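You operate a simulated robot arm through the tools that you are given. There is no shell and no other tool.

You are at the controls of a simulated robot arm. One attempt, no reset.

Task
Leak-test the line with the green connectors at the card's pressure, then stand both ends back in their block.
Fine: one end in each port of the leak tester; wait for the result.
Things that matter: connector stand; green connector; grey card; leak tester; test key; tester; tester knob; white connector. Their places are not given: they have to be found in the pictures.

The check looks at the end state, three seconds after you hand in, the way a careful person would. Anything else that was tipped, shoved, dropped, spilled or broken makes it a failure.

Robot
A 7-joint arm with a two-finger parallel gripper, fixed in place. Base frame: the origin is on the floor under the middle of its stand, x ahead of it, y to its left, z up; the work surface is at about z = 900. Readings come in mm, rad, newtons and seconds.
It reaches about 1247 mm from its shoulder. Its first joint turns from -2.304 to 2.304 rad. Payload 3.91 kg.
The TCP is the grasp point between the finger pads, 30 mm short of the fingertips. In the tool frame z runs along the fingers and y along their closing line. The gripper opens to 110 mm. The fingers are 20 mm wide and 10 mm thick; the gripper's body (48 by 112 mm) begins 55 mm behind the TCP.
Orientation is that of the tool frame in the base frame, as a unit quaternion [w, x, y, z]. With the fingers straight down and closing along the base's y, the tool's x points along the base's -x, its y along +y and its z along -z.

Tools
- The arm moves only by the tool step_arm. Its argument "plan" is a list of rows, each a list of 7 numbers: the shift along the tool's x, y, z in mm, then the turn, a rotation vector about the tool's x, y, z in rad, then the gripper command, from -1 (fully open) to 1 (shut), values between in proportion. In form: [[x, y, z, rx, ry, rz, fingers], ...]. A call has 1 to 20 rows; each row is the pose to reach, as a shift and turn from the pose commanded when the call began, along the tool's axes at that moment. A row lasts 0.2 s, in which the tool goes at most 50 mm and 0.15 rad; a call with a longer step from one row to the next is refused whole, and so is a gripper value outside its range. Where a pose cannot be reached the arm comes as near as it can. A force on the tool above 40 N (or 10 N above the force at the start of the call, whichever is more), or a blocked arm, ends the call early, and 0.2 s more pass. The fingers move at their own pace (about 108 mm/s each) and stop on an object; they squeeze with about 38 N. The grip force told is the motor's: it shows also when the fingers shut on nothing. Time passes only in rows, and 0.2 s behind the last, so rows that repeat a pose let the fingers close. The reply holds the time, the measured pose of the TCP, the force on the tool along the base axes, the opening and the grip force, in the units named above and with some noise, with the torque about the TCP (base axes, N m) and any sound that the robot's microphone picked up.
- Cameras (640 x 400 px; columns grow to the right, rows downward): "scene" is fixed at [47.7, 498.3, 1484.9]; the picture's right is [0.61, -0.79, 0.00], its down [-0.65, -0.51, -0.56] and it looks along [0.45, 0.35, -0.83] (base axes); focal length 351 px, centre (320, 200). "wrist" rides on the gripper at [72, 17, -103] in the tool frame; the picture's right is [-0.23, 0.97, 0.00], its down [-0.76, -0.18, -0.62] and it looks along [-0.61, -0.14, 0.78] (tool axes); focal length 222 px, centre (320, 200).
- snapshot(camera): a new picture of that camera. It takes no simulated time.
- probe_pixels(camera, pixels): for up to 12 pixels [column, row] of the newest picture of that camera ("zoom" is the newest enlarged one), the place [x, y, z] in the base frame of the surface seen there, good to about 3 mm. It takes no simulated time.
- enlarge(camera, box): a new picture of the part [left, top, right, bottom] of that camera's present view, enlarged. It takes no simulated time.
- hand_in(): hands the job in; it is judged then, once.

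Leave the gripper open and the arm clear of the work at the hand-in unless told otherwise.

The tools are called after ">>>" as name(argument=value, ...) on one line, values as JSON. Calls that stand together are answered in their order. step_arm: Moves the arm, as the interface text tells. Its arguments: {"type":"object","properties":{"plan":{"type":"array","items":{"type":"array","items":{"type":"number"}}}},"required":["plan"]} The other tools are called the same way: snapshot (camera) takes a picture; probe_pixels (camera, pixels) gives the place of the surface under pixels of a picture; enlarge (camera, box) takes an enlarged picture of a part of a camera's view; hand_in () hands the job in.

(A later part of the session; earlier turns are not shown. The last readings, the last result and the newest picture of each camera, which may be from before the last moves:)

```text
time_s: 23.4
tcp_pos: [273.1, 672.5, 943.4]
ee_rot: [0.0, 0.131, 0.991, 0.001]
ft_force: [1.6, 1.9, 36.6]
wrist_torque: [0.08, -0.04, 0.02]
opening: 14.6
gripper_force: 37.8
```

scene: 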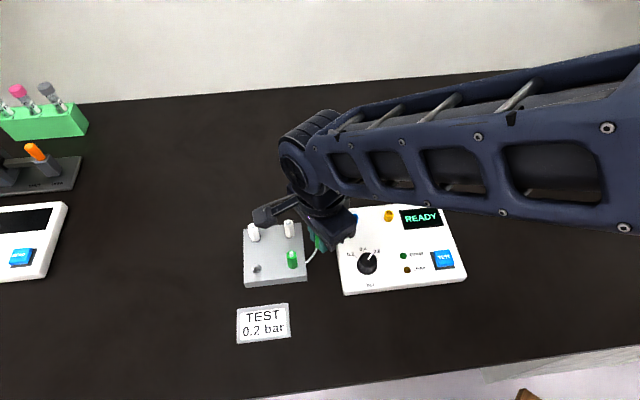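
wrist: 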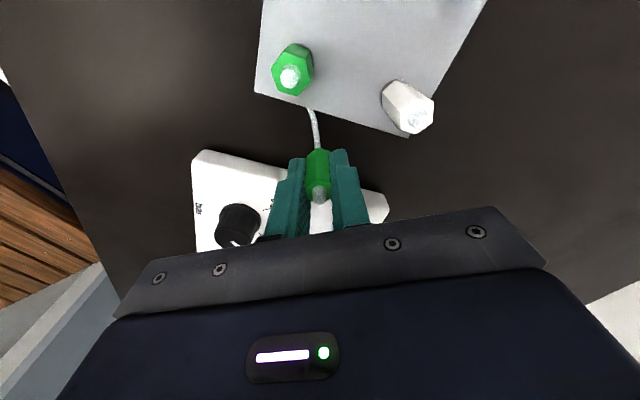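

Contact was at commanded z≈945, and it's now pressing with 37 N. I'll back up 3.5 mm to relieve it.

>>> step_arm(plan=[[0, 0, -1.5, 0, 0, 0, 1], [0, 0, -3, 0, 0, 0, 1], [0, 0, -3.2, 0, 0, 0, 1]])

>>> step_arm(plan=[[0, 0, 0, 0, 0, 0, 1], [0, 0, 0, 0, 0, 0, 1]])

```text
time_s: 24.2
tcp_pos: [273.6, 671.1, 943.8]
ee_rot: [0.0, 0.131, 0.991, -0.001]
ft_force: [-0.2, 0.5, 0.2]
wrist_torque: [0.04, 0.0, 0.0]
opening: 14.6
gripper_force: 37.8
```

```text
time_s: 24.8
tcp_pos: [272.5, 671.9, 945.3]
ee_rot: [0.0, 0.131, 0.991, 0.0]
ft_force: [0.0, -0.3, 0.4]
wrist_torque: [0.03, 0.0, 0.0]
opening: 14.6
gripper_force: 38.4
```

The force is nearly zero, with A just resting on the bench. I'll add 0.3 mm of contact, then open very gradually to about 30 mm so the connector stays standing.

>>> step_arm(plan=[[0, 0, 0.3, 0, 0, 0, 1], [0, 0, 0.3, 0, 0, 0, 0.76], [0, 0, 0.3, 0, 0, 0, 0.745], [0, 0, 0.3, 0, 0, 0, 0.735], [0, 0, 0.3, 0, 0, 0, 0.73], [0, 0, 0.3, 0, 0, 0, 0.725], [0, 0, 0.3, 0, 0, 0, 0.72], [0, 0, 0.3, 0, 0, 0, 0.71], [0, 0, 0.3, 0, 0, 0, 0.7], [0, 0, 0.3, 0, 0, 0, 0.68], [0, 0, 0.3, 0, 0, 0, 0.65], [0, 0, 0.3, 0, 0, 0, 0.6], [0, 0, 0.3, 0, 0, 0, 0.55], [0, 0, 0.3, 0, 0, 0, 0.5], [0, 0, 0.3, 0, 0, 0, 0.45], [0, 0, 0.3, 0, 0, 0, 0.45]])

>>> enlarge(camera="wrist", box=[240, 80, 400, 220])

```text
time_s: 28.2
tcp_pos: [273.2, 672.9, 945.2]
ee_rot: [0.0, 0.131, 0.991, 0.0]
ft_force: [-1.1, -0.3, 0.4]
wrist_torque: [0.0, 0.03, -0.02]
opening: 30.3
gripper_force: 0.0
```

```text
2.86 times, centred on (320, 150) of wrist
```

zoom: 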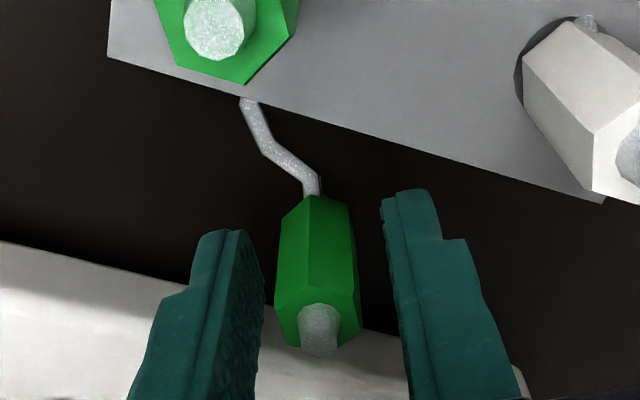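

A is standing upright on its own between the open fingers. I'll lift straight up and away, then check it.

>>> step_arm(plan=[[0, 0, -8, 0, 0, 0, 0.45], [0, 0, -20, 0, 0, 0, 0.45], [0, 0, -35, 0, 0, 0, 0.45], [0, 0, -55, 0, 0, 0, 0.45], [0, 0, -80, 0, 0, 0, 0.4], [0, 0, -90, 0, 0, 0, 0.3], [0, 0, -90, 0, 0, 0, 0.3]])

>>> snapshot(camera="wrist")

>>> enlarge(camera="wrist", box=[240, 20, 400, 180])

```text
time_s: 29.8
tcp_pos: [272.4, 671.3, 1034.4]
ee_rot: [0.001, 0.13, 0.991, 0.0]
ft_force: [0.1, -0.2, 0.3]
wrist_torque: [-0.03, 0.0, -0.02]
opening: 38.7
gripper_force: 0.1
```

```text
taken
```

wrist: 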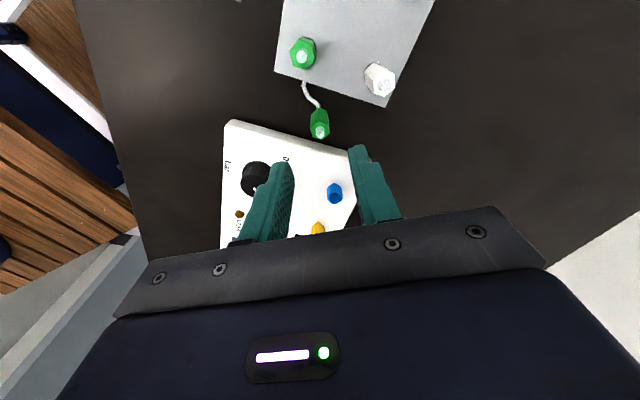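

```text
2.50 times, centred on (320, 100) of wrist
```

zoom: 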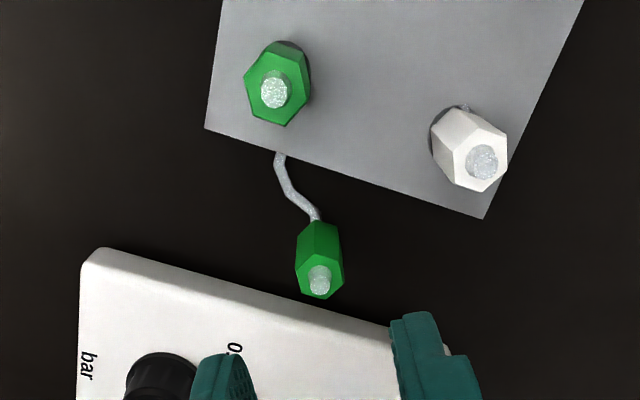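

A is standing steadily at the gap. Now I'll move over green B at (217.2,687.4), open to about 44 mm, and lower to z≈1012 to check centring.

>>> step_arm(plan=[[20, 0, 0, 0, 0, 0, 0.2], [40, 0, 0, 0, 0, 0, 0.2], [57.7, 0.3, 0, 0, 0, 0, 0.2], [57.7, 0.3, 22, 0, 0, 0, 0.2], [57.7, 0.3, 22, 0, 0, 0, 0.2]])

>>> enlarge(camera="wrist", box=[240, 80, 400, 200])

```text
time_s: 31.0
tcp_pos: [217.0, 687.4, 1012.2]
ee_rot: [0.0, 0.13, 0.992, 0.0]
ft_force: [0.5, 1.0, 0.8]
wrist_torque: [0.03, 0.0, -0.01]
opening: 44.2
gripper_force: 0.1
```

```text
3.33 times, centred on (320, 140) of wrist
```

zoom: 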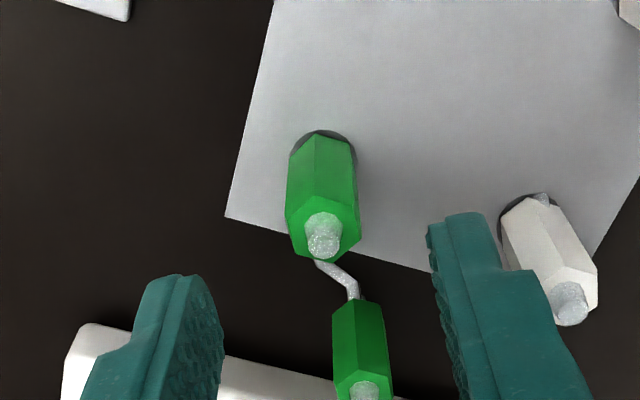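

B is centred just as A was. I'll descend 54.5 mm and close on it gradually.

>>> step_arm(plan=[[0.5, 0.5, 18, 0, 0, 0, 0.2], [0.5, 0.5, 36, 0, 0, 0, 0.2], [0.5, 0.5, 54.5, 0, 0, 0, 0.2], [0.5, 0.5, 54.5, 0, 0, 0, 0.2], [0.5, 0.5, 54.5, 0, 0, 0, 0.5], [0.5, 0.5, 54.5, 0, 0, 0, 0.7], [0.5, 0.5, 54.5, 0, 0, 0, 1], [0.5, 0.5, 54.5, 0, 0, 0, 1]])

>>> enlarge(camera="wrist", box=[240, 100, 400, 220])

```text
time_s: 32.8
tcp_pos: [217.0, 687.2, 958.8]
ee_rot: [-0.001, 0.131, 0.991, 0.0]
ft_force: [-0.9, 2.1, 0.1]
wrist_torque: [0.08, 0.0, 0.04]
opening: 14.3
gripper_force: 37.6
```

```text
3.33 times, centred on (320, 160) of wrist
```

zoom: 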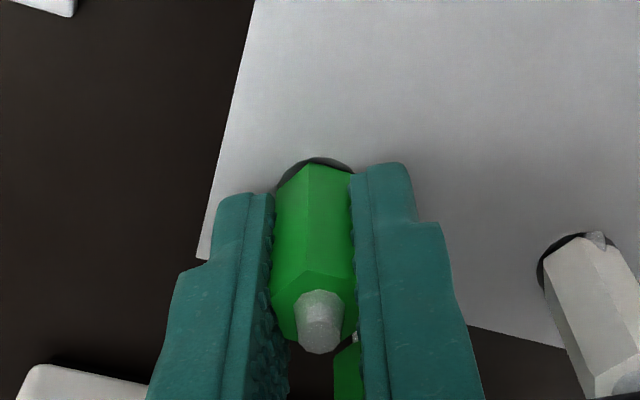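

B is gripped at TCP about (217,687.2,958.8). Now I'll lift it 56 mm and look at it and at A before going across.

>>> step_arm(plan=[[0, 0, -6, 0, 0, 0, 1], [0, 0, -14, 0, 0, 0, 1], [0, 0, -25, 0, 0, 0, 1], [0, 0, -40, 0, 0, 0, 1], [0, 0, -56, 0, 0, 0, 1], [0, 0, -56, 0, 0, 0, 1]])

>>> snapshot(camera="wrist")

>>> snapshot(camera="scene")

>>> enlarge(camera="scene", box=[240, 200, 400, 300])

```text
time_s: 34.2
tcp_pos: [217.9, 687.8, 1014.7]
ee_rot: [0.0, 0.13, 0.991, 0.0]
ft_force: [0.4, 0.6, 0.0]
wrist_torque: [-0.01, 0.0, -0.01]
opening: 14.5
gripper_force: 38.3
```

```text
taken
```

wrist: 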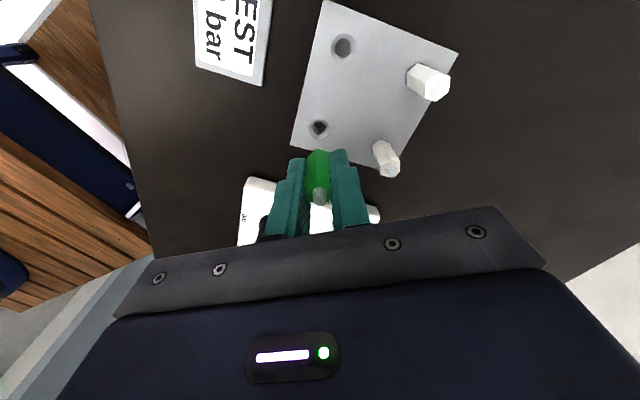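

```text
taken
```

scene: 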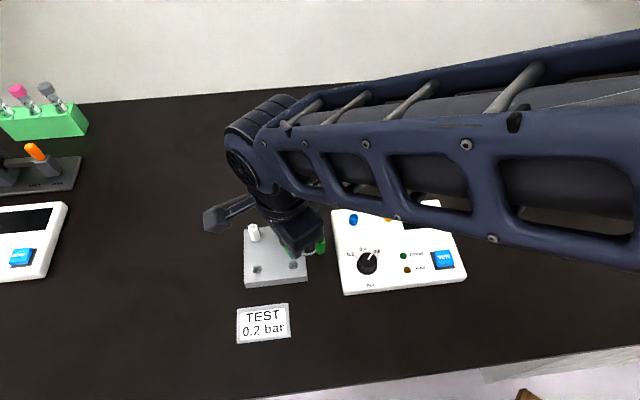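

```text
4.00 times, centred on (320, 250) of scene
```

zoom: 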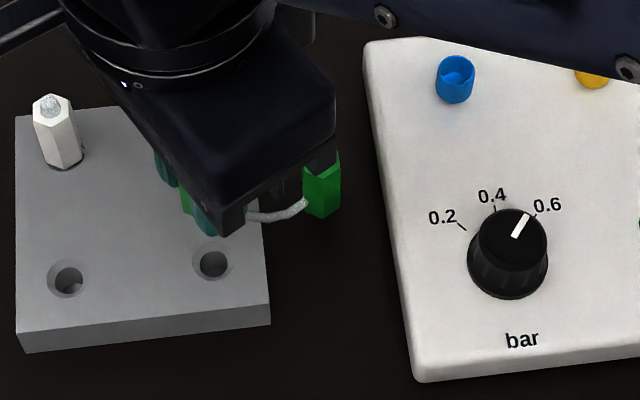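

A still stands, and both empty holes are visible. Now I'll carry B around A, over the far side, to above the blue port at (345.4,651) with the plug about 14 mm above the rim.

>>> step_arm(plan=[[-14, 10, 0, 0, 0, 0, 1], [-28.8, 20, 0, 0, 0, 0, 1], [-48, 27, 0, 0, 0, 0, 1], [-66.9, 32, 0, 0, 0, 0, 1], [-83, 24, 0, 0, 0, 0, 1], [-99.4, 15.3, 0, 0, 0, 0, 1], [-117, 6, 0, 0, 0, 0, 1], [-133.8, -2.4, 0, 0, 0, 0, 1], [-133.8, -2.4, 0, 0, 0, 0, 1]])

>>> snapshot(camera="wrist")

>>> enlarge(camera="wrist", box=[250, 90, 390, 210])

>>> snapshot(camera="scene")

>>> enlarge(camera="scene", box=[290, 190, 410, 270])

```text
time_s: 36.2
tcp_pos: [345.9, 650.4, 1014.2]
ee_rot: [0.0, 0.131, 0.991, 0.0]
ft_force: [-0.2, -0.6, -0.5]
wrist_torque: [-0.01, 0.03, 0.04]
opening: 14.7
gripper_force: 37.9
```

```text
taken
```

wrist: 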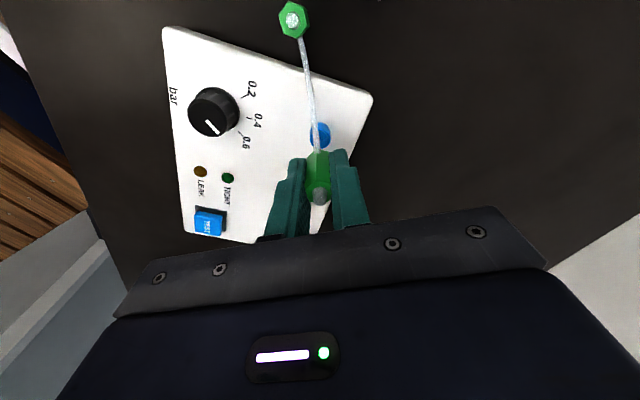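

```text
3.33 times, centred on (320, 150) of wrist
```

zoom: 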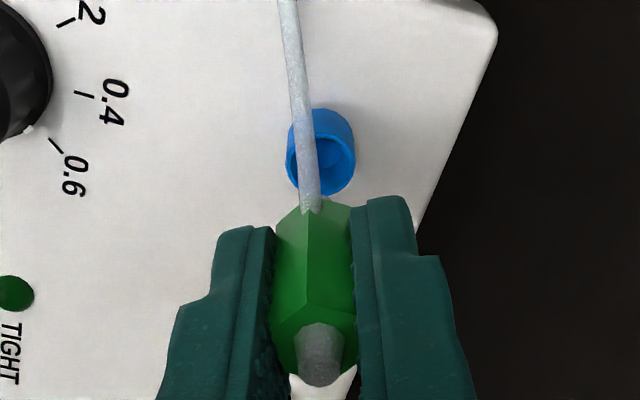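

```text
taken
```

scene: 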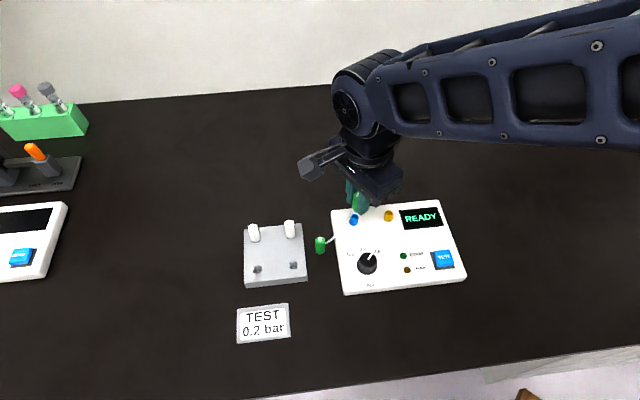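

```text
5.00 times, centred on (350, 230) of scene
```

zoom: 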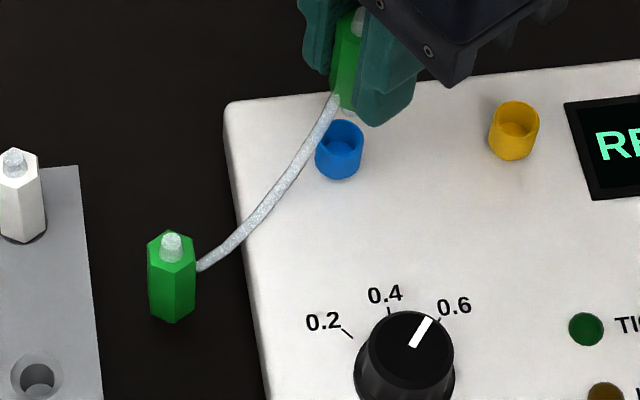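

The blue cup is visible in both views, and A is still standing. B's plug may be 3–4 mm off the cup centre, so I'll probe the rim from both cameras for a better fix.

>>> enlarge(camera="scene", box=[335, 200, 375, 232])

>>> enlarge(camera="wrist", box=[300, 110, 340, 155])

```text
12.50 times, centred on (355, 216) of scene
```

zoom: 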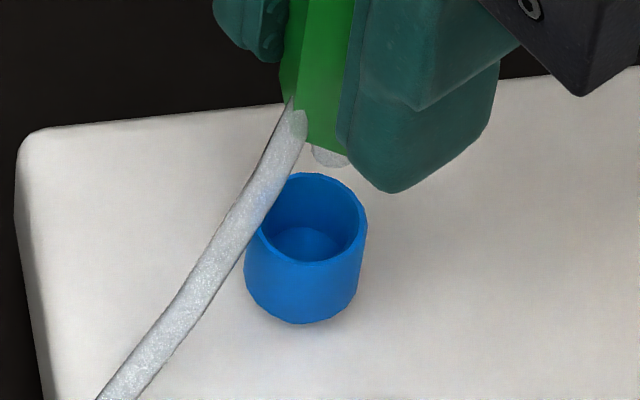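

```text
8.89 times, centred on (320, 132) of wrist
```

zoom: 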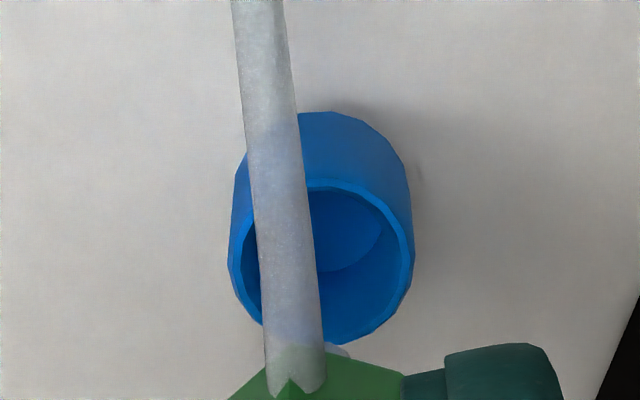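

>>> probe_pixels(camera="zoom", pixels=[[231, 262], [411, 258], [335, 341], [335, 184], [389, 316], [390, 206], [407, 285], [407, 230], [345, 245], [340, 350], [242, 303], [365, 332]])

>>> enlarge(camera="scene", box=[335, 200, 375, 232])

>>> probe_pixels(camera="zoom", pixels=[[366, 216], [310, 263], [310, 174], [350, 190], [350, 247], [270, 247], [330, 265], [340, 180], [310, 240], [325, 158], [300, 60], [320, 60]])

```text
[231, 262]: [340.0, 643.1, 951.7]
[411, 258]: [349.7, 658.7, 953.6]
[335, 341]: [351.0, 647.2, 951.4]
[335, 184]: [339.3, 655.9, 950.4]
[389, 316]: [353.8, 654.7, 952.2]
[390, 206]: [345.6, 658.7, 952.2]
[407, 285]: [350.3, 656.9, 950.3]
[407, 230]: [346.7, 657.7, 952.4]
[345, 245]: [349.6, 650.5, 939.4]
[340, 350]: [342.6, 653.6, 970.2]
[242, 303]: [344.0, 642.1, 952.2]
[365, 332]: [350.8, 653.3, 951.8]
```

```text
12.50 times, centred on (355, 216) of scene
```

zoom: 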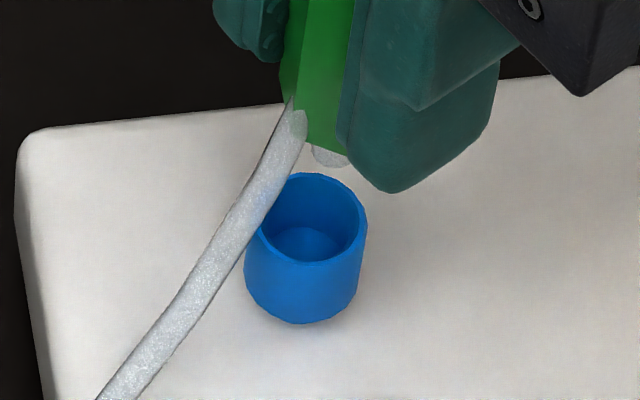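

```text
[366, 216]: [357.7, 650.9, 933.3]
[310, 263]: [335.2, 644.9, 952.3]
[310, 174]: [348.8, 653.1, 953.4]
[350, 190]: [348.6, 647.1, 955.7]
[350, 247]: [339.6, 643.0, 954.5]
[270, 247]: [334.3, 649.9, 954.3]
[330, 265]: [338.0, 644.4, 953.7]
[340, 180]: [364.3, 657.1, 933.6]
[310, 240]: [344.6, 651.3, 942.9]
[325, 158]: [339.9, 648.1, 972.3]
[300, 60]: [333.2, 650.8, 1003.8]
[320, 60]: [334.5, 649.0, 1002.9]
```

The estimates put the cup centre 1–4 mm toward +tool-x of the present axis. I'll shift +2 mm in tool x and go down 12 mm, so the plug sits just above the rim, then compare plug and rim directly.

>>> step_arm(plan=[[2, 0, 4, 0, 0, 0, 1], [2, 0, 8, 0, 0, 0, 1], [2, 0, 12, 0, 0, 0, 1], [2, 0, 12, 0, 0, 0, 1]])

>>> snapshot(camera="scene")

>>> enlarge(camera="scene", box=[335, 200, 375, 232])

>>> snapshot(camera="wrist")

>>> enlarge(camera="wrist", box=[300, 120, 340, 165])

```text
time_s: 37.2
tcp_pos: [343.1, 650.8, 1002.6]
ee_rot: [0.0, 0.13, 0.991, 0.0]
ft_force: [-0.1, 0.5, 0.0]
wrist_torque: [0.02, -0.02, -0.02]
opening: 14.6
gripper_force: 38.0
```

```text
taken
```

scene: 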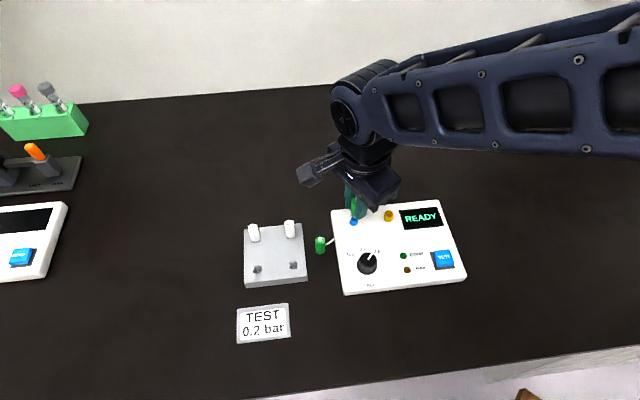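

```text
12.50 times, centred on (355, 216) of scene
```

zoom: 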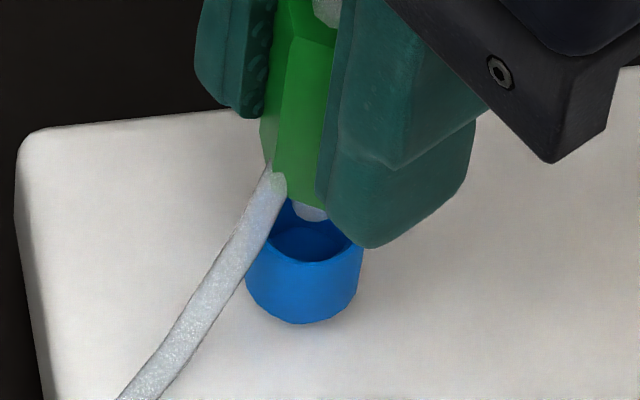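

```text
taken
```

wrist: 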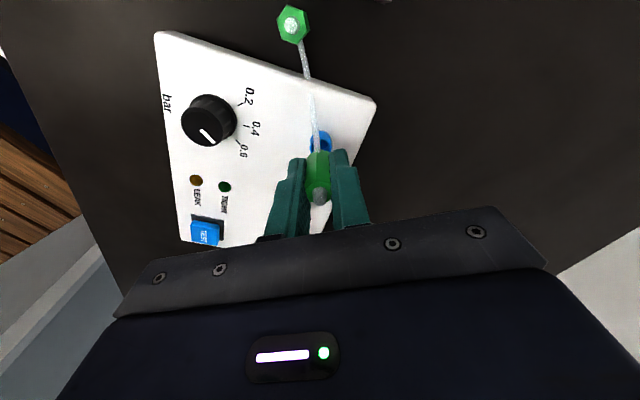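

```text
8.89 times, centred on (320, 142) of wrist
```

zoom: 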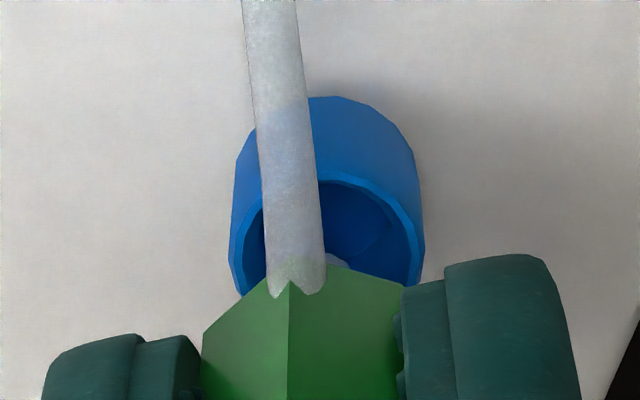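

Plug and cup now look aligned within about 1 mm, with the rim very slightly toward +tool-y. I'll shift 0.7 mm that way and lower in small steps, watching the force.

>>> step_arm(plan=[[0, 0.7, 1, 0, 0, 0, 1], [0, 0.7, 3, 0, 0, 0, 1], [0, 0.7, 5, 0, 0, 0, 1], [0, 0.7, 5, 0, 0, 0, 1]])

>>> step_arm(plan=[[0, 0, 1, 0, 0, 0, 1], [0, 0, 2, 0, 0, 0, 1], [0, 0, 3, 0, 0, 0, 1], [0, 0, 3, 0, 0, 0, 1]])

```text
time_s: 38.2
tcp_pos: [344.5, 652.6, 997.0]
ee_rot: [0.0, 0.131, 0.991, 0.0]
ft_force: [0.2, 0.0, 0.2]
wrist_torque: [-0.02, 0.03, 0.01]
opening: 14.6
gripper_force: 38.2
```

```text
time_s: 39.2
tcp_pos: [345.1, 651.9, 994.3]
ee_rot: [0.0, 0.131, 0.991, 0.0]
ft_force: [0.2, -0.2, -0.4]
wrist_torque: [0.01, -0.03, 0.01]
opening: 14.3
gripper_force: 37.9
```

At z≈994 the plug bottom is below the rim with no contact, so it's entering the cup. I'll keep lowering.

>>> step_arm(plan=[[0, 0, 1, 0, 0, 0, 1], [0, 0, 2, 0, 0, 0, 1], [0, 0, 3, 0, 0, 0, 1], [0, 0, 3, 0, 0, 0, 1]])

>>> step_arm(plan=[[0, 0, 1, 0, 0, 0, 1], [0, 0, 2, 0, 0, 0, 1], [0, 0, 2, 0, 0, 0, 1]])

>>> step_arm(plan=[[0, 0, 1, 0, 0, 0, 1], [0, 0, 2, 0, 0, 0, 1], [0, 0, 2, 0, 0, 0, 1]])

```text
time_s: 40.2
tcp_pos: [343.1, 651.4, 992.5]
ee_rot: [0.0, 0.131, 0.991, 0.0]
ft_force: [-0.5, 0.1, -0.2]
wrist_torque: [0.01, -0.01, -0.02]
opening: 14.2
gripper_force: 37.9
```

```text
time_s: 41.0
tcp_pos: [343.0, 652.2, 988.9]
ee_rot: [0.001, 0.13, 0.992, 0.0]
ft_force: [-0.2, -0.5, -0.1]
wrist_torque: [-0.01, 0.02, 0.02]
opening: 14.6
gripper_force: 37.8
```

```text
time_s: 41.8
tcp_pos: [344.1, 652.0, 988.5]
ee_rot: [0.0, 0.13, 0.991, 0.0]
ft_force: [-0.1, -0.6, 2.3]
wrist_torque: [-0.01, -0.02, 0.02]
opening: 14.5
gripper_force: 37.8
```

There's a first touch (2.3 N) at commanded z≈986.7, about where the cup floor should be. I'll press 1 mm more and look.

>>> step_arm(plan=[[0, 0, 0.5, 0, 0, 0, 1], [0, 0, 1, 0, 0, 0, 1], [0, 0, 1, 0, 0, 0, 1]])

>>> enlarge(camera="scene", box=[335, 195, 375, 235])

>>> enlarge(camera="wrist", box=[290, 120, 350, 180])

```text
time_s: 42.6
tcp_pos: [342.9, 651.6, 987.0]
ee_rot: [0.0, 0.131, 0.991, 0.001]
ft_force: [-1.3, -5.0, 14.9]
wrist_torque: [-0.16, 0.05, -0.01]
opening: 14.4
gripper_force: 38.0
```

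```text
10.00 times, centred on (355, 215) of scene
```

zoom: 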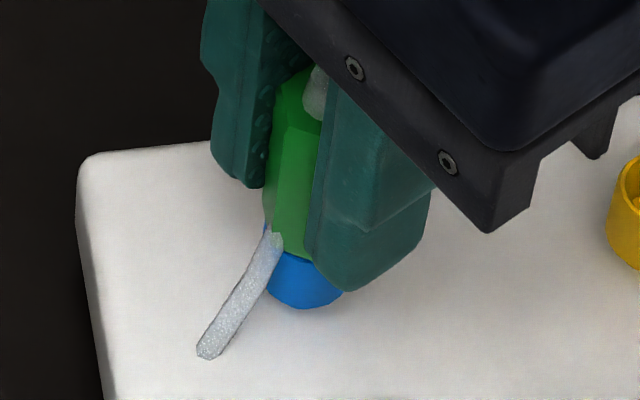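

```text
6.67 times, centred on (320, 150) of wrist
```

zoom: 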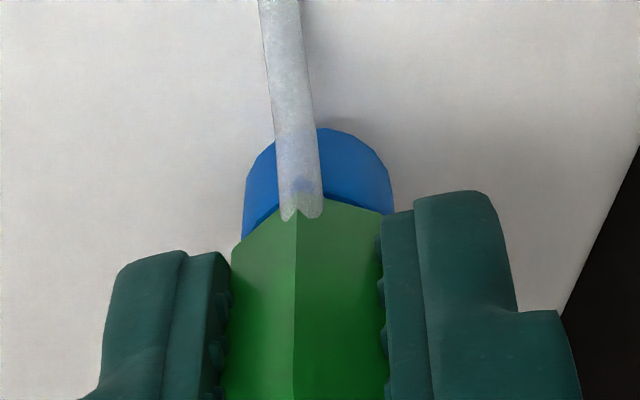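

B's hex now sits down on the blue cup's rim (15 N press), so it's seated. I'll back off about 0.8 mm to relieve the force and open slowly.

>>> step_arm(plan=[[0, 0, -0.8, 0, 0, 0, 1], [0, 0, -0.8, 0, 0, 0, 0.76], [0, 0, -0.8, 0, 0, 0, 0.74], [0, 0, -0.8, 0, 0, 0, 0.73], [0, 0, -0.8, 0, 0, 0, 0.72], [0, 0, -0.8, 0, 0, 0, 0.71], [0, 0, -0.8, 0, 0, 0, 0.68], [0, 0, -0.8, 0, 0, 0, 0.64], [0, 0, -0.8, 0, 0, 0, 0.58], [0, 0, -0.8, 0, 0, 0, 0.5], [0, 0, -0.8, 0, 0, 0, 0.42], [0, 0, -0.8, 0, 0, 0, 0.42]])

>>> enlarge(camera="wrist", box=[260, 90, 380, 210])

```text
time_s: 45.2
tcp_pos: [343.7, 652.0, 987.1]
ee_rot: [-0.001, 0.13, 0.991, 0.0]
ft_force: [-0.6, -0.8, 0.9]
wrist_torque: [0.01, 0.0, -0.01]
opening: 31.8
gripper_force: 0.1
```

```text
3.33 times, centred on (320, 150) of wrist
```

zoom: 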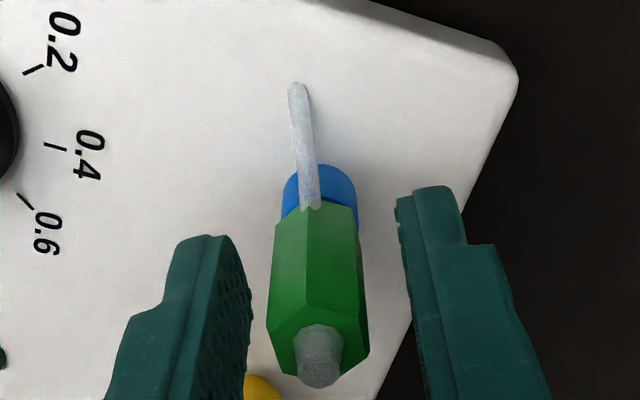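

B stands upright in the blue port. I'll lift straight up clear of it.

>>> step_arm(plan=[[0, 0, -8, 0, 0, 0, 0.42], [0, 0, -20, 0, 0, 0, 0.42], [0, 0, -36, 0, 0, 0, 0.42], [0, 0, -55, 0, 0, 0, 0.3], [0, 0, -70, 0, 0, 0, 0.2], [0, 0, -70, 0, 0, 0, 0.2]])

>>> snapshot(camera="wrist")

>>> snapshot(camera="scene")

>>> enlarge(camera="scene", box=[240, 180, 420, 300])

```text
time_s: 46.6
tcp_pos: [343.3, 652.3, 1058.2]
ee_rot: [0.0, 0.131, 0.991, 0.0]
ft_force: [0.3, -0.8, 0.5]
wrist_torque: [0.0, 0.03, 0.02]
opening: 44.1
gripper_force: 0.0
```

```text
taken
```

wrist: 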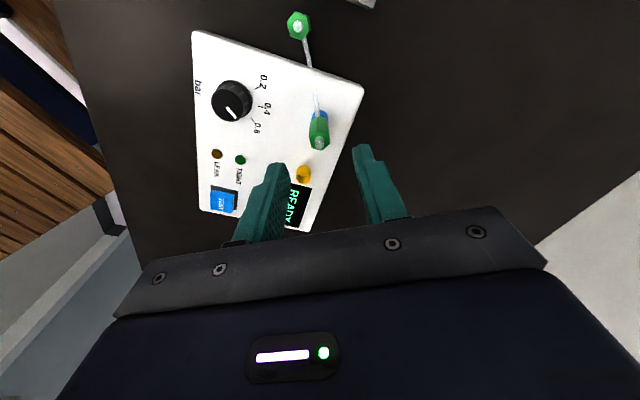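

```text
taken
```

scene: 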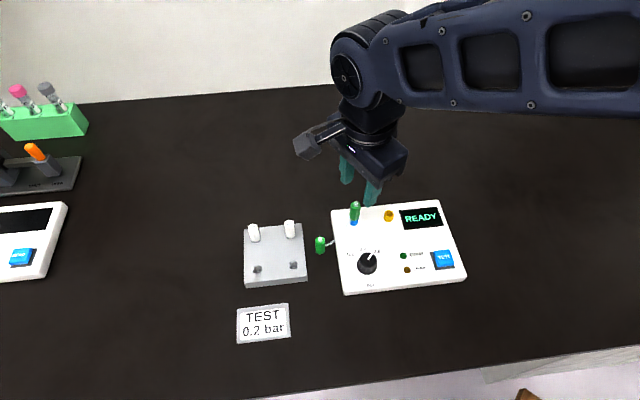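

```text
3.33 times, centred on (330, 240) of scene
```

zoom: 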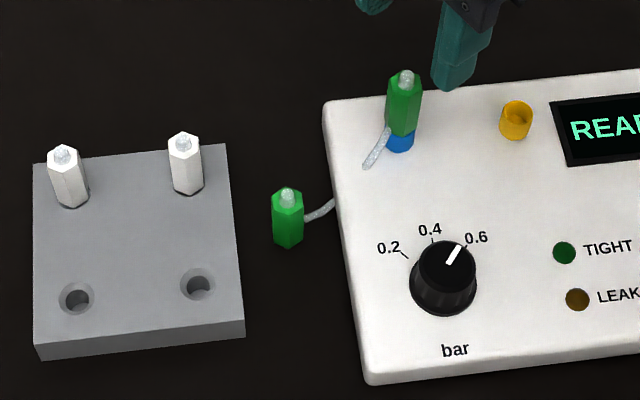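

B is in the blue port and A waits on the bench. I'll go back over A at the same commanded place and lower with a 36 mm opening, pausing first above it.

>>> step_arm(plan=[[18, 0.2, 0, 0, 0, 0, 0.345], [37, 0.5, 0, 0, 0, 0, 0.345], [55, 0.7, 0, 0, 0, 0, 0.345], [73.6, 0.9, 0, 0, 0, 0, 0.345], [73.6, 0.9, 25, 0, 0, 0, 0.345], [73.6, 0.9, 50, 0, 0, 0, 0.345], [73.6, 0.9, 50, 0, 0, 0, 0.345]])

>>> snapshot(camera="wrist")

>>> enlarge(camera="wrist", box=[240, 70, 400, 200])

```text
time_s: 48.2
tcp_pos: [272.5, 671.7, 1007.1]
ee_rot: [0.0, 0.13, 0.991, 0.0]
ft_force: [0.3, 0.2, 0.5]
wrist_torque: [-0.01, -0.01, 0.04]
opening: 36.1
gripper_force: 0.1
```

```text
taken
```

wrist: 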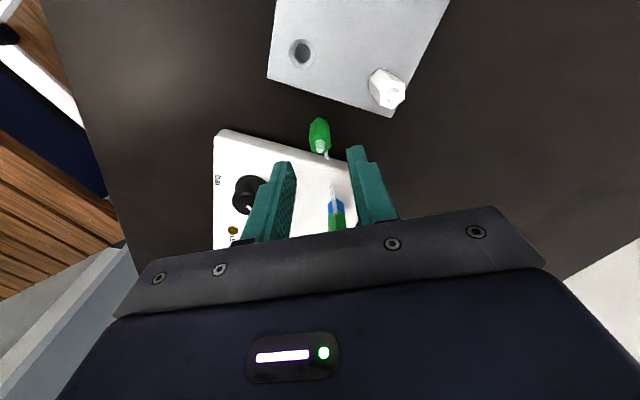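

```text
3.08 times, centred on (320, 135) of wrist
```

zoom: 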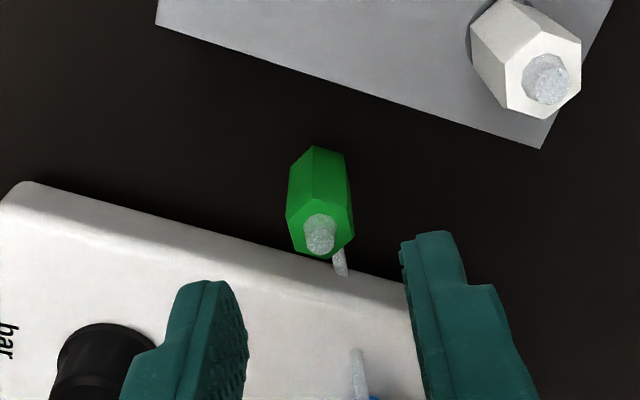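

A is centred between the fingers. I'll lower 62.3 mm to the same height I released it and close gently.

>>> step_arm(plan=[[0, 0, 18, 0, 0, 0, 0.345], [0, 0, 36, 0, 0, 0, 0.345], [0, 0, 52, 0, 0, 0, 0.345], [0, 0, 62.3, 0, 0, 0, 0.345], [0, 0, 62.3, 0, 0, 0, 0.345], [0, 0, 62.3, 0, 0, 0, 0.55], [0, 0, 62.3, 0, 0, 0, 0.68], [0, 0, 62.3, 0, 0, 0, 0.74], [0, 0, 62.3, 0, 0, 0, 1], [0, 0, 62.3, 0, 0, 0, 1]])

>>> enlarge(camera="wrist", box=[250, 90, 390, 210])

```text
time_s: 50.4
tcp_pos: [273.6, 672.2, 945.2]
ee_rot: [0.0, 0.131, 0.991, 0.0]
ft_force: [-0.3, -0.8, -0.7]
wrist_torque: [0.0, 0.0, 0.01]
opening: 14.4
gripper_force: 37.9
```

```text
3.33 times, centred on (320, 150) of wrist
```

zoom: 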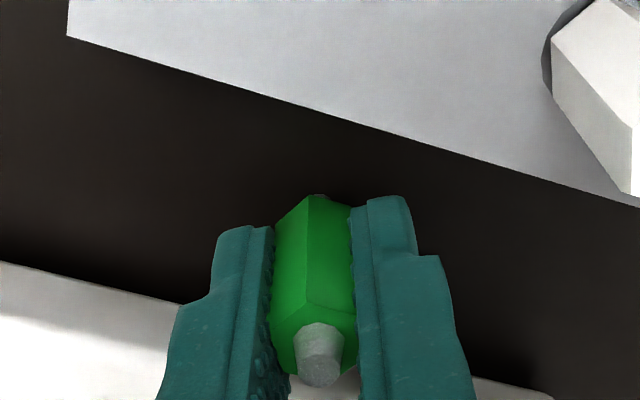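

A is gripped. I'll lift it 72 mm and carry it round the near side of B, over the panel, to above the yellow port at about (388,608).

>>> step_arm(plan=[[0, 0, -10, 0, 0, 0, 1], [0, 0, -30, 0, 0, 0, 1], [0, 0, -52, 0, 0, 0, 1], [0, 0, -72, 0, 0, 0, 1], [-19, -19, -72, 0, 0, 0, 1], [-38.3, -38.4, -72, 0, 0, 0, 1], [-64.4, -46.9, -72, 0, 0, 0, 1], [-88.7, -52.8, -72, 0, 0, 0, 1], [-108, -42, -72, 0, 0, 0, 1], [-127.6, -32.3, -72, 0, 0, 0, 1], [-127.6, -32.3, -72, 0, 0, 0, 1]])

>>> snapshot(camera="wrist")

>>> enlarge(camera="wrist", box=[290, 100, 350, 160])

>>> snapshot(camera="scene")

>>> enlarge(camera="scene", box=[350, 185, 420, 240])

```text
time_s: 52.8
tcp_pos: [388.2, 606.6, 1018.0]
ee_rot: [0.0, 0.13, 0.992, 0.0]
ft_force: [-0.5, -0.1, -0.5]
wrist_torque: [-0.02, 0.01, -0.01]
opening: 14.6
gripper_force: 37.8
```

```text
taken
```

wrist: 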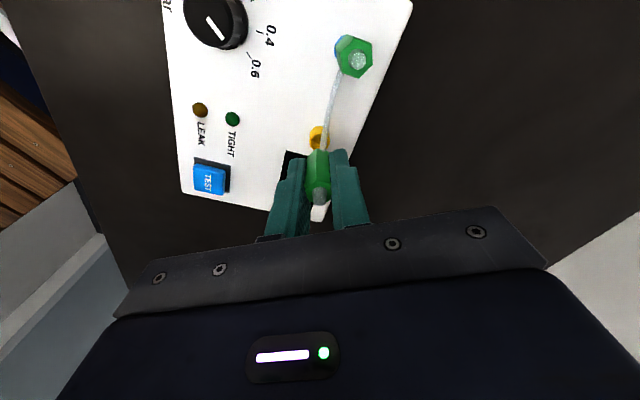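

```text
6.67 times, centred on (320, 130) of wrist
```

zoom: 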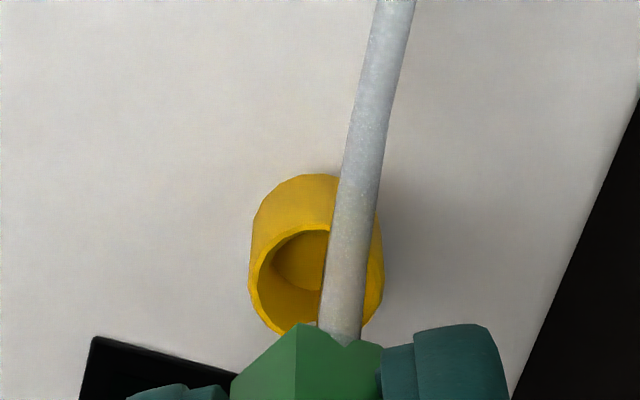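

```text
taken
```

scene: 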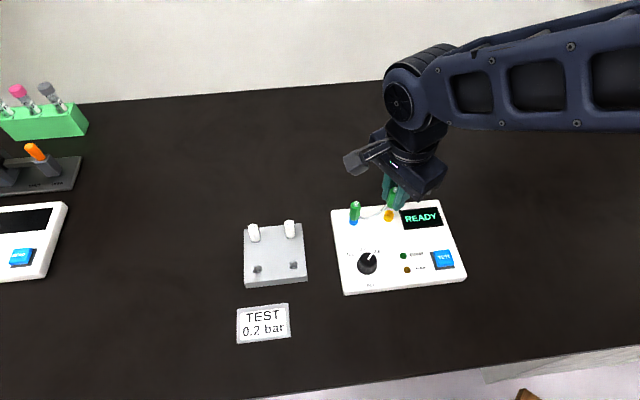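

```text
7.27 times, centred on (385, 212) of scene
```

zoom: 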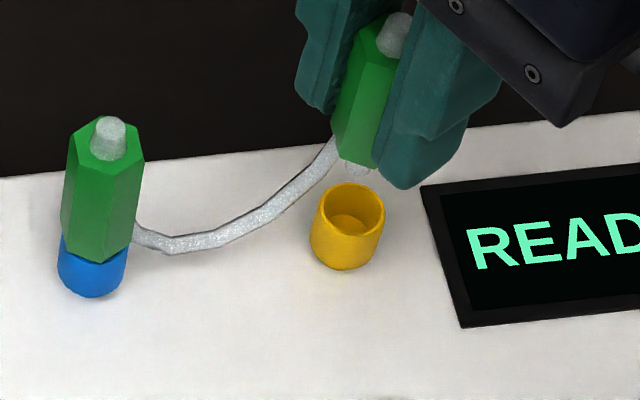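

The yellow cup is directly below A. I'll check how A sits in the grip using the same zoom I used for B.

>>> enlarge(camera="wrist", box=[250, 90, 390, 210])

>>> enlarge(camera="scene", box=[370, 195, 410, 227])

```text
3.33 times, centred on (320, 150) of wrist
```

zoom: 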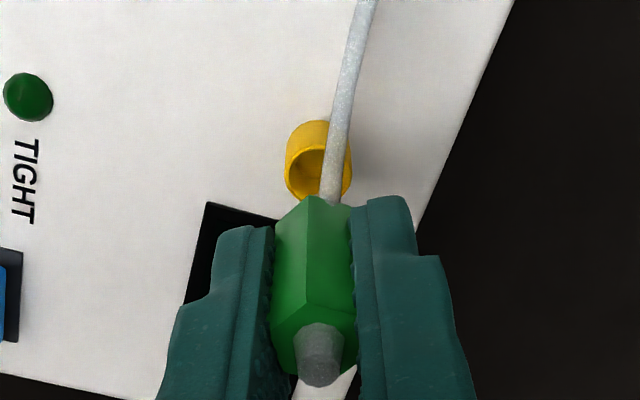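

```text
12.50 times, centred on (390, 211) of scene
```

zoom: 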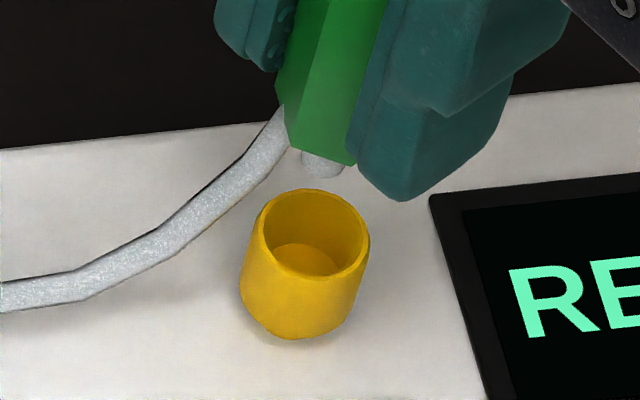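

A sits in the grip the same way B did. The two views differ slightly on alignment but both put it within about 2 mm, so I'll shift -0.8 mm in tool x, go down 14 mm and re-check.

>>> step_arm(plan=[[-0.8, 0, 5, 0, 0, 0, 1], [-0.8, 0, 10, 0, 0, 0, 1], [-0.8, 0, 14, 0, 0, 0, 1], [-0.8, 0, 14, 0, 0, 0, 1]])

>>> enlarge(camera="scene", box=[370, 195, 410, 227])

>>> enlarge(camera="wrist", box=[300, 120, 340, 165])

```text
time_s: 53.8
tcp_pos: [389.2, 607.7, 1003.4]
ee_rot: [0.0, 0.13, 0.991, 0.001]
ft_force: [-0.1, -0.1, 0.2]
wrist_torque: [-0.01, 0.01, 0.01]
opening: 14.5
gripper_force: 38.0
```

```text
12.50 times, centred on (390, 211) of scene
```

zoom: 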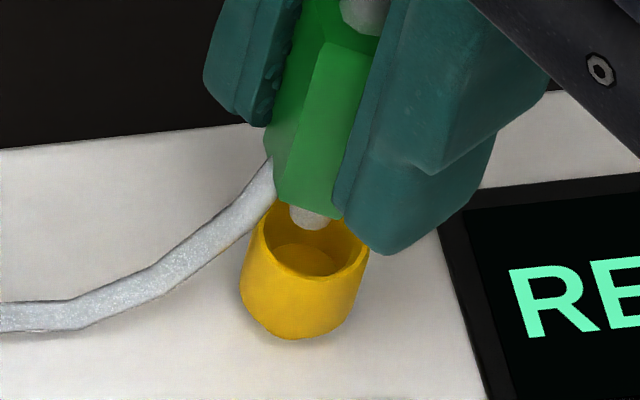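

```text
8.89 times, centred on (320, 142) of wrist
```

zoom: 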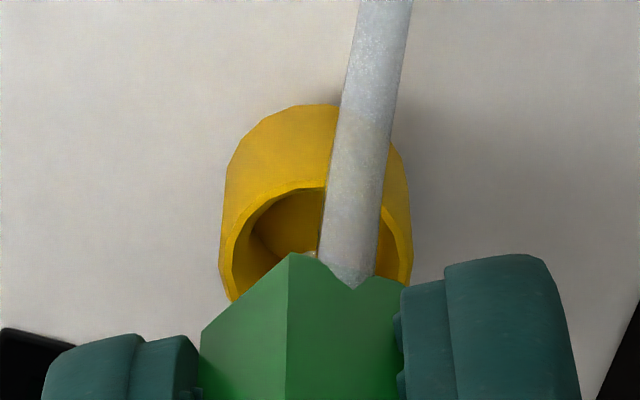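

It's close. A further -0.8 mm in tool x makes both views agree, and then I'll lower the plug into the yellow cup in small steps.

>>> step_arm(plan=[[-0.8, 0, 2, 0, 0, 0, 1], [-0.8, 0, 4, 0, 0, 0, 1], [-0.8, 0, 6, 0, 0, 0, 1], [-0.8, 0, 8, 0, 0, 0, 1], [-0.8, 0, 8, 0, 0, 0, 1]])

>>> step_arm(plan=[[0, 0, 1.5, 0, 0, 0, 1], [0, 0, 3, 0, 0, 0, 1], [0, 0, 4.5, 0, 0, 0, 1], [0, 0, 4.5, 0, 0, 0, 1]])

>>> step_arm(plan=[[0, 0, 1, 0, 0, 0, 1], [0, 0, 2, 0, 0, 0, 1], [0, 0, 2, 0, 0, 0, 1]])

```text
time_s: 55.0
tcp_pos: [388.8, 608.8, 995.2]
ee_rot: [0.0, 0.13, 0.992, 0.0]
ft_force: [-0.2, 0.3, 0.0]
wrist_torque: [-0.02, 0.0, -0.01]
opening: 14.6
gripper_force: 37.5
```

```text
time_s: 56.0
tcp_pos: [389.6, 607.5, 991.6]
ee_rot: [0.001, 0.13, 0.992, 0.0]
ft_force: [0.7, 0.1, -0.2]
wrist_torque: [0.0, 0.03, 0.02]
opening: 14.7
gripper_force: 38.0
```

```text
time_s: 56.8
tcp_pos: [389.6, 607.4, 989.3]
ee_rot: [0.0, 0.131, 0.991, 0.0]
ft_force: [-0.8, 0.7, -0.6]
wrist_torque: [-0.01, -0.01, 0.03]
opening: 14.6
gripper_force: 38.2
```

No contact at commanded z≈988, so I'll lower a bit more to seat it.

>>> step_arm(plan=[[0, 0, 0.7, 0, 0, 0, 1], [0, 0, 1.5, 0, 0, 0, 1], [0, 0, 1.5, 0, 0, 0, 1]])

>>> step_arm(plan=[[0, 0, 0.5, 0, 0, 0, 1], [0, 0, 0.8, 0, 0, 0, 1], [0, 0, 0.8, 0, 0, 0, 1]])

```text
time_s: 57.6
tcp_pos: [389.6, 606.9, 986.7]
ee_rot: [0.0, 0.13, 0.991, 0.0]
ft_force: [1.0, -1.2, 2.5]
wrist_torque: [0.03, -0.03, -0.02]
opening: 14.4
gripper_force: 37.6
```

```text
time_s: 58.4
tcp_pos: [388.2, 606.7, 987.7]
ee_rot: [0.0, 0.13, 0.991, 0.0]
ft_force: [0.0, 0.1, 13.0]
wrist_torque: [-0.03, 0.05, -0.03]
opening: 14.3
gripper_force: 37.6
```

A is seated in yellow at 13 N with no side force, at the same height as B. I'll relieve the press and open slowly.

>>> step_arm(plan=[[0, 0, -0.8, 0, 0, 0, 1], [0, 0, -0.8, 0, 0, 0, 0.76], [0, 0, -0.8, 0, 0, 0, 0.74], [0, 0, -0.8, 0, 0, 0, 0.73], [0, 0, -0.8, 0, 0, 0, 0.72], [0, 0, -0.8, 0, 0, 0, 0.71], [0, 0, -0.8, 0, 0, 0, 0.68], [0, 0, -0.8, 0, 0, 0, 0.64], [0, 0, -0.8, 0, 0, 0, 0.58], [0, 0, -0.8, 0, 0, 0, 0.5], [0, 0, -0.8, 0, 0, 0, 0.42], [0, 0, -0.8, 0, 0, 0, 0.42]])

>>> step_arm(plan=[[0, 0, -8, 0, 0, 0, 0.42], [0, 0, -20, 0, 0, 0, 0.42], [0, 0, -36, 0, 0, 0, 0.42], [0, 0, -55, 0, 0, 0, 0.42], [0, 0, -75, 0, 0, 0, 0.42], [0, 0, -100, 0, 0, 0, 0.42], [0, 0, -100, 0, 0, 0, 0.42]])

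>>> snapshot(camera="wrist")

>>> snapshot(camera="scene")

>>> enlarge(camera="scene", box=[325, 185, 475, 300])

```text
time_s: 61.0
tcp_pos: [389.0, 607.5, 987.9]
ee_rot: [-0.001, 0.131, 0.991, 0.0]
ft_force: [-0.5, 0.9, -0.5]
wrist_torque: [0.0, 0.03, -0.01]
opening: 31.8
gripper_force: 0.1
```

```text
time_s: 62.6
tcp_pos: [388.7, 607.1, 1087.6]
ee_rot: [0.0, 0.131, 0.991, 0.0]
ft_force: [0.8, -0.7, 0.0]
wrist_torque: [-0.02, 0.02, 0.0]
opening: 32.1
gripper_force: 0.1
```

```text
taken
```

wrist: 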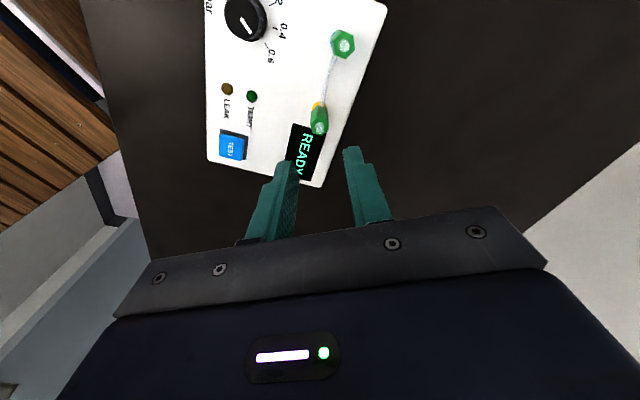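

```text
taken
```

scene: 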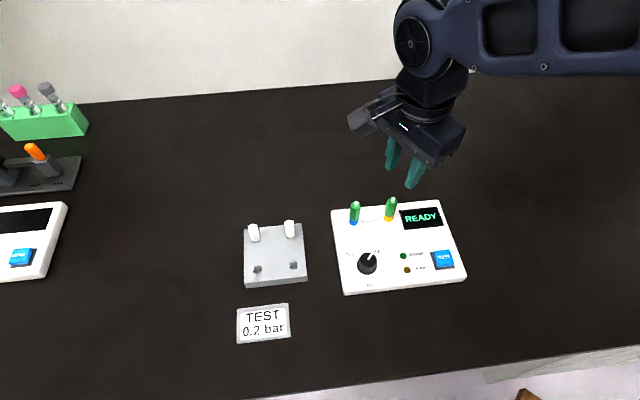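

```text
3.48 times, centred on (400, 242) of scene
```

zoom: 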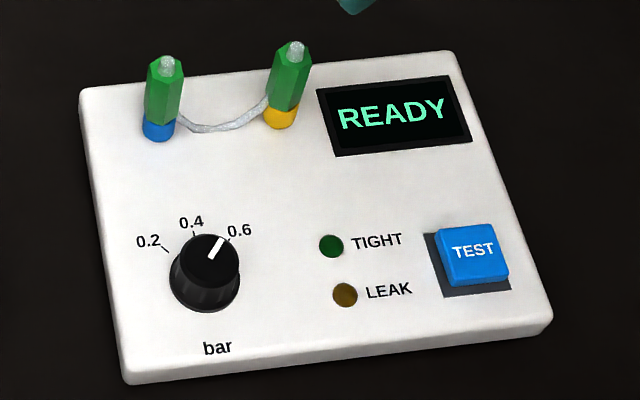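

Both green ends are upright in the ports with the tube between them, and the display still reads READY. Next is the knob, which must go from 0.6 to 0.2. I'll move over it for a close wrist view.

>>> step_arm(plan=[[21, -21, 5, 0, 0, 0, 0.2], [42, -43, 15, 0, 0, 0, 0], [63.4, -64.6, 26, 0, 0, 0, -0.1], [63.4, -64.6, 26, 0, 0, 0, -0.1]])

>>> snapshot(camera="wrist")

>>> enlarge(camera="wrist", box=[260, 40, 400, 160])

```text
time_s: 63.6
tcp_pos: [310.5, 562.3, 1062.5]
ee_rot: [-0.001, 0.131, 0.991, 0.0]
ft_force: [-0.2, 0.0, -0.3]
wrist_torque: [-0.02, 0.0, -0.02]
opening: 60.5
gripper_force: 0.1
```

```text
taken
```

wrist: 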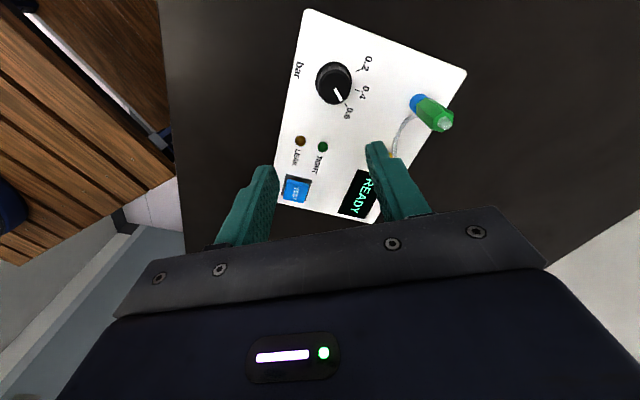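

```text
3.33 times, centred on (330, 100) of wrist
```

zoom: 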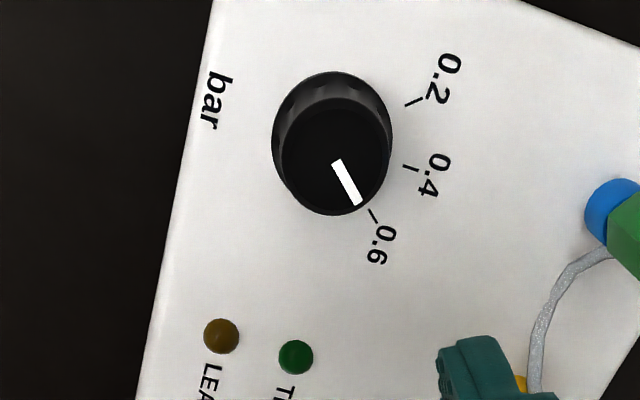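

Good view of the knob. I'll probe its top, its pointer ends and the three tick marks.

>>> probe_pixels(camera="zoom", pixels=[[337, 163], [357, 203], [347, 183], [287, 160], [387, 155], [335, 210], [335, 104], [405, 105], [420, 101], [403, 166], [419, 170], [371, 210]])

>>> probe_pixels(camera="zoom", pixels=[[379, 222], [413, 103], [411, 168], [375, 216], [300, 125], [370, 125], [300, 195], [375, 190], [337, 155], [330, 165], [275, 140], [385, 110]])

```text
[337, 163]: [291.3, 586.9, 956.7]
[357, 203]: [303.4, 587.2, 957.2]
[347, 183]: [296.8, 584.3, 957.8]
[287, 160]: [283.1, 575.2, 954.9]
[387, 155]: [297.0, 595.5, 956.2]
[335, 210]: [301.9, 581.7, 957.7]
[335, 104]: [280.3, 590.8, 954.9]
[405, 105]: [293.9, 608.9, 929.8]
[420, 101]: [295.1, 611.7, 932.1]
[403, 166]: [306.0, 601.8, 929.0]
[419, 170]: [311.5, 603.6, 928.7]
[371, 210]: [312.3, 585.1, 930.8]
```

```text
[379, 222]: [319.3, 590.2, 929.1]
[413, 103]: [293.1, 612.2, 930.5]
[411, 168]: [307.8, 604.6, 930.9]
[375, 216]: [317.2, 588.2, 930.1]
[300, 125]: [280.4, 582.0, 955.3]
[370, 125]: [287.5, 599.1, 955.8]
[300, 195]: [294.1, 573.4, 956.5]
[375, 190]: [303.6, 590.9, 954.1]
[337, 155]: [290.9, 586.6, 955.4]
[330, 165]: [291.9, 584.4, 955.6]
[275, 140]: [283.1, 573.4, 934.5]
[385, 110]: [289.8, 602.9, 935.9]
```

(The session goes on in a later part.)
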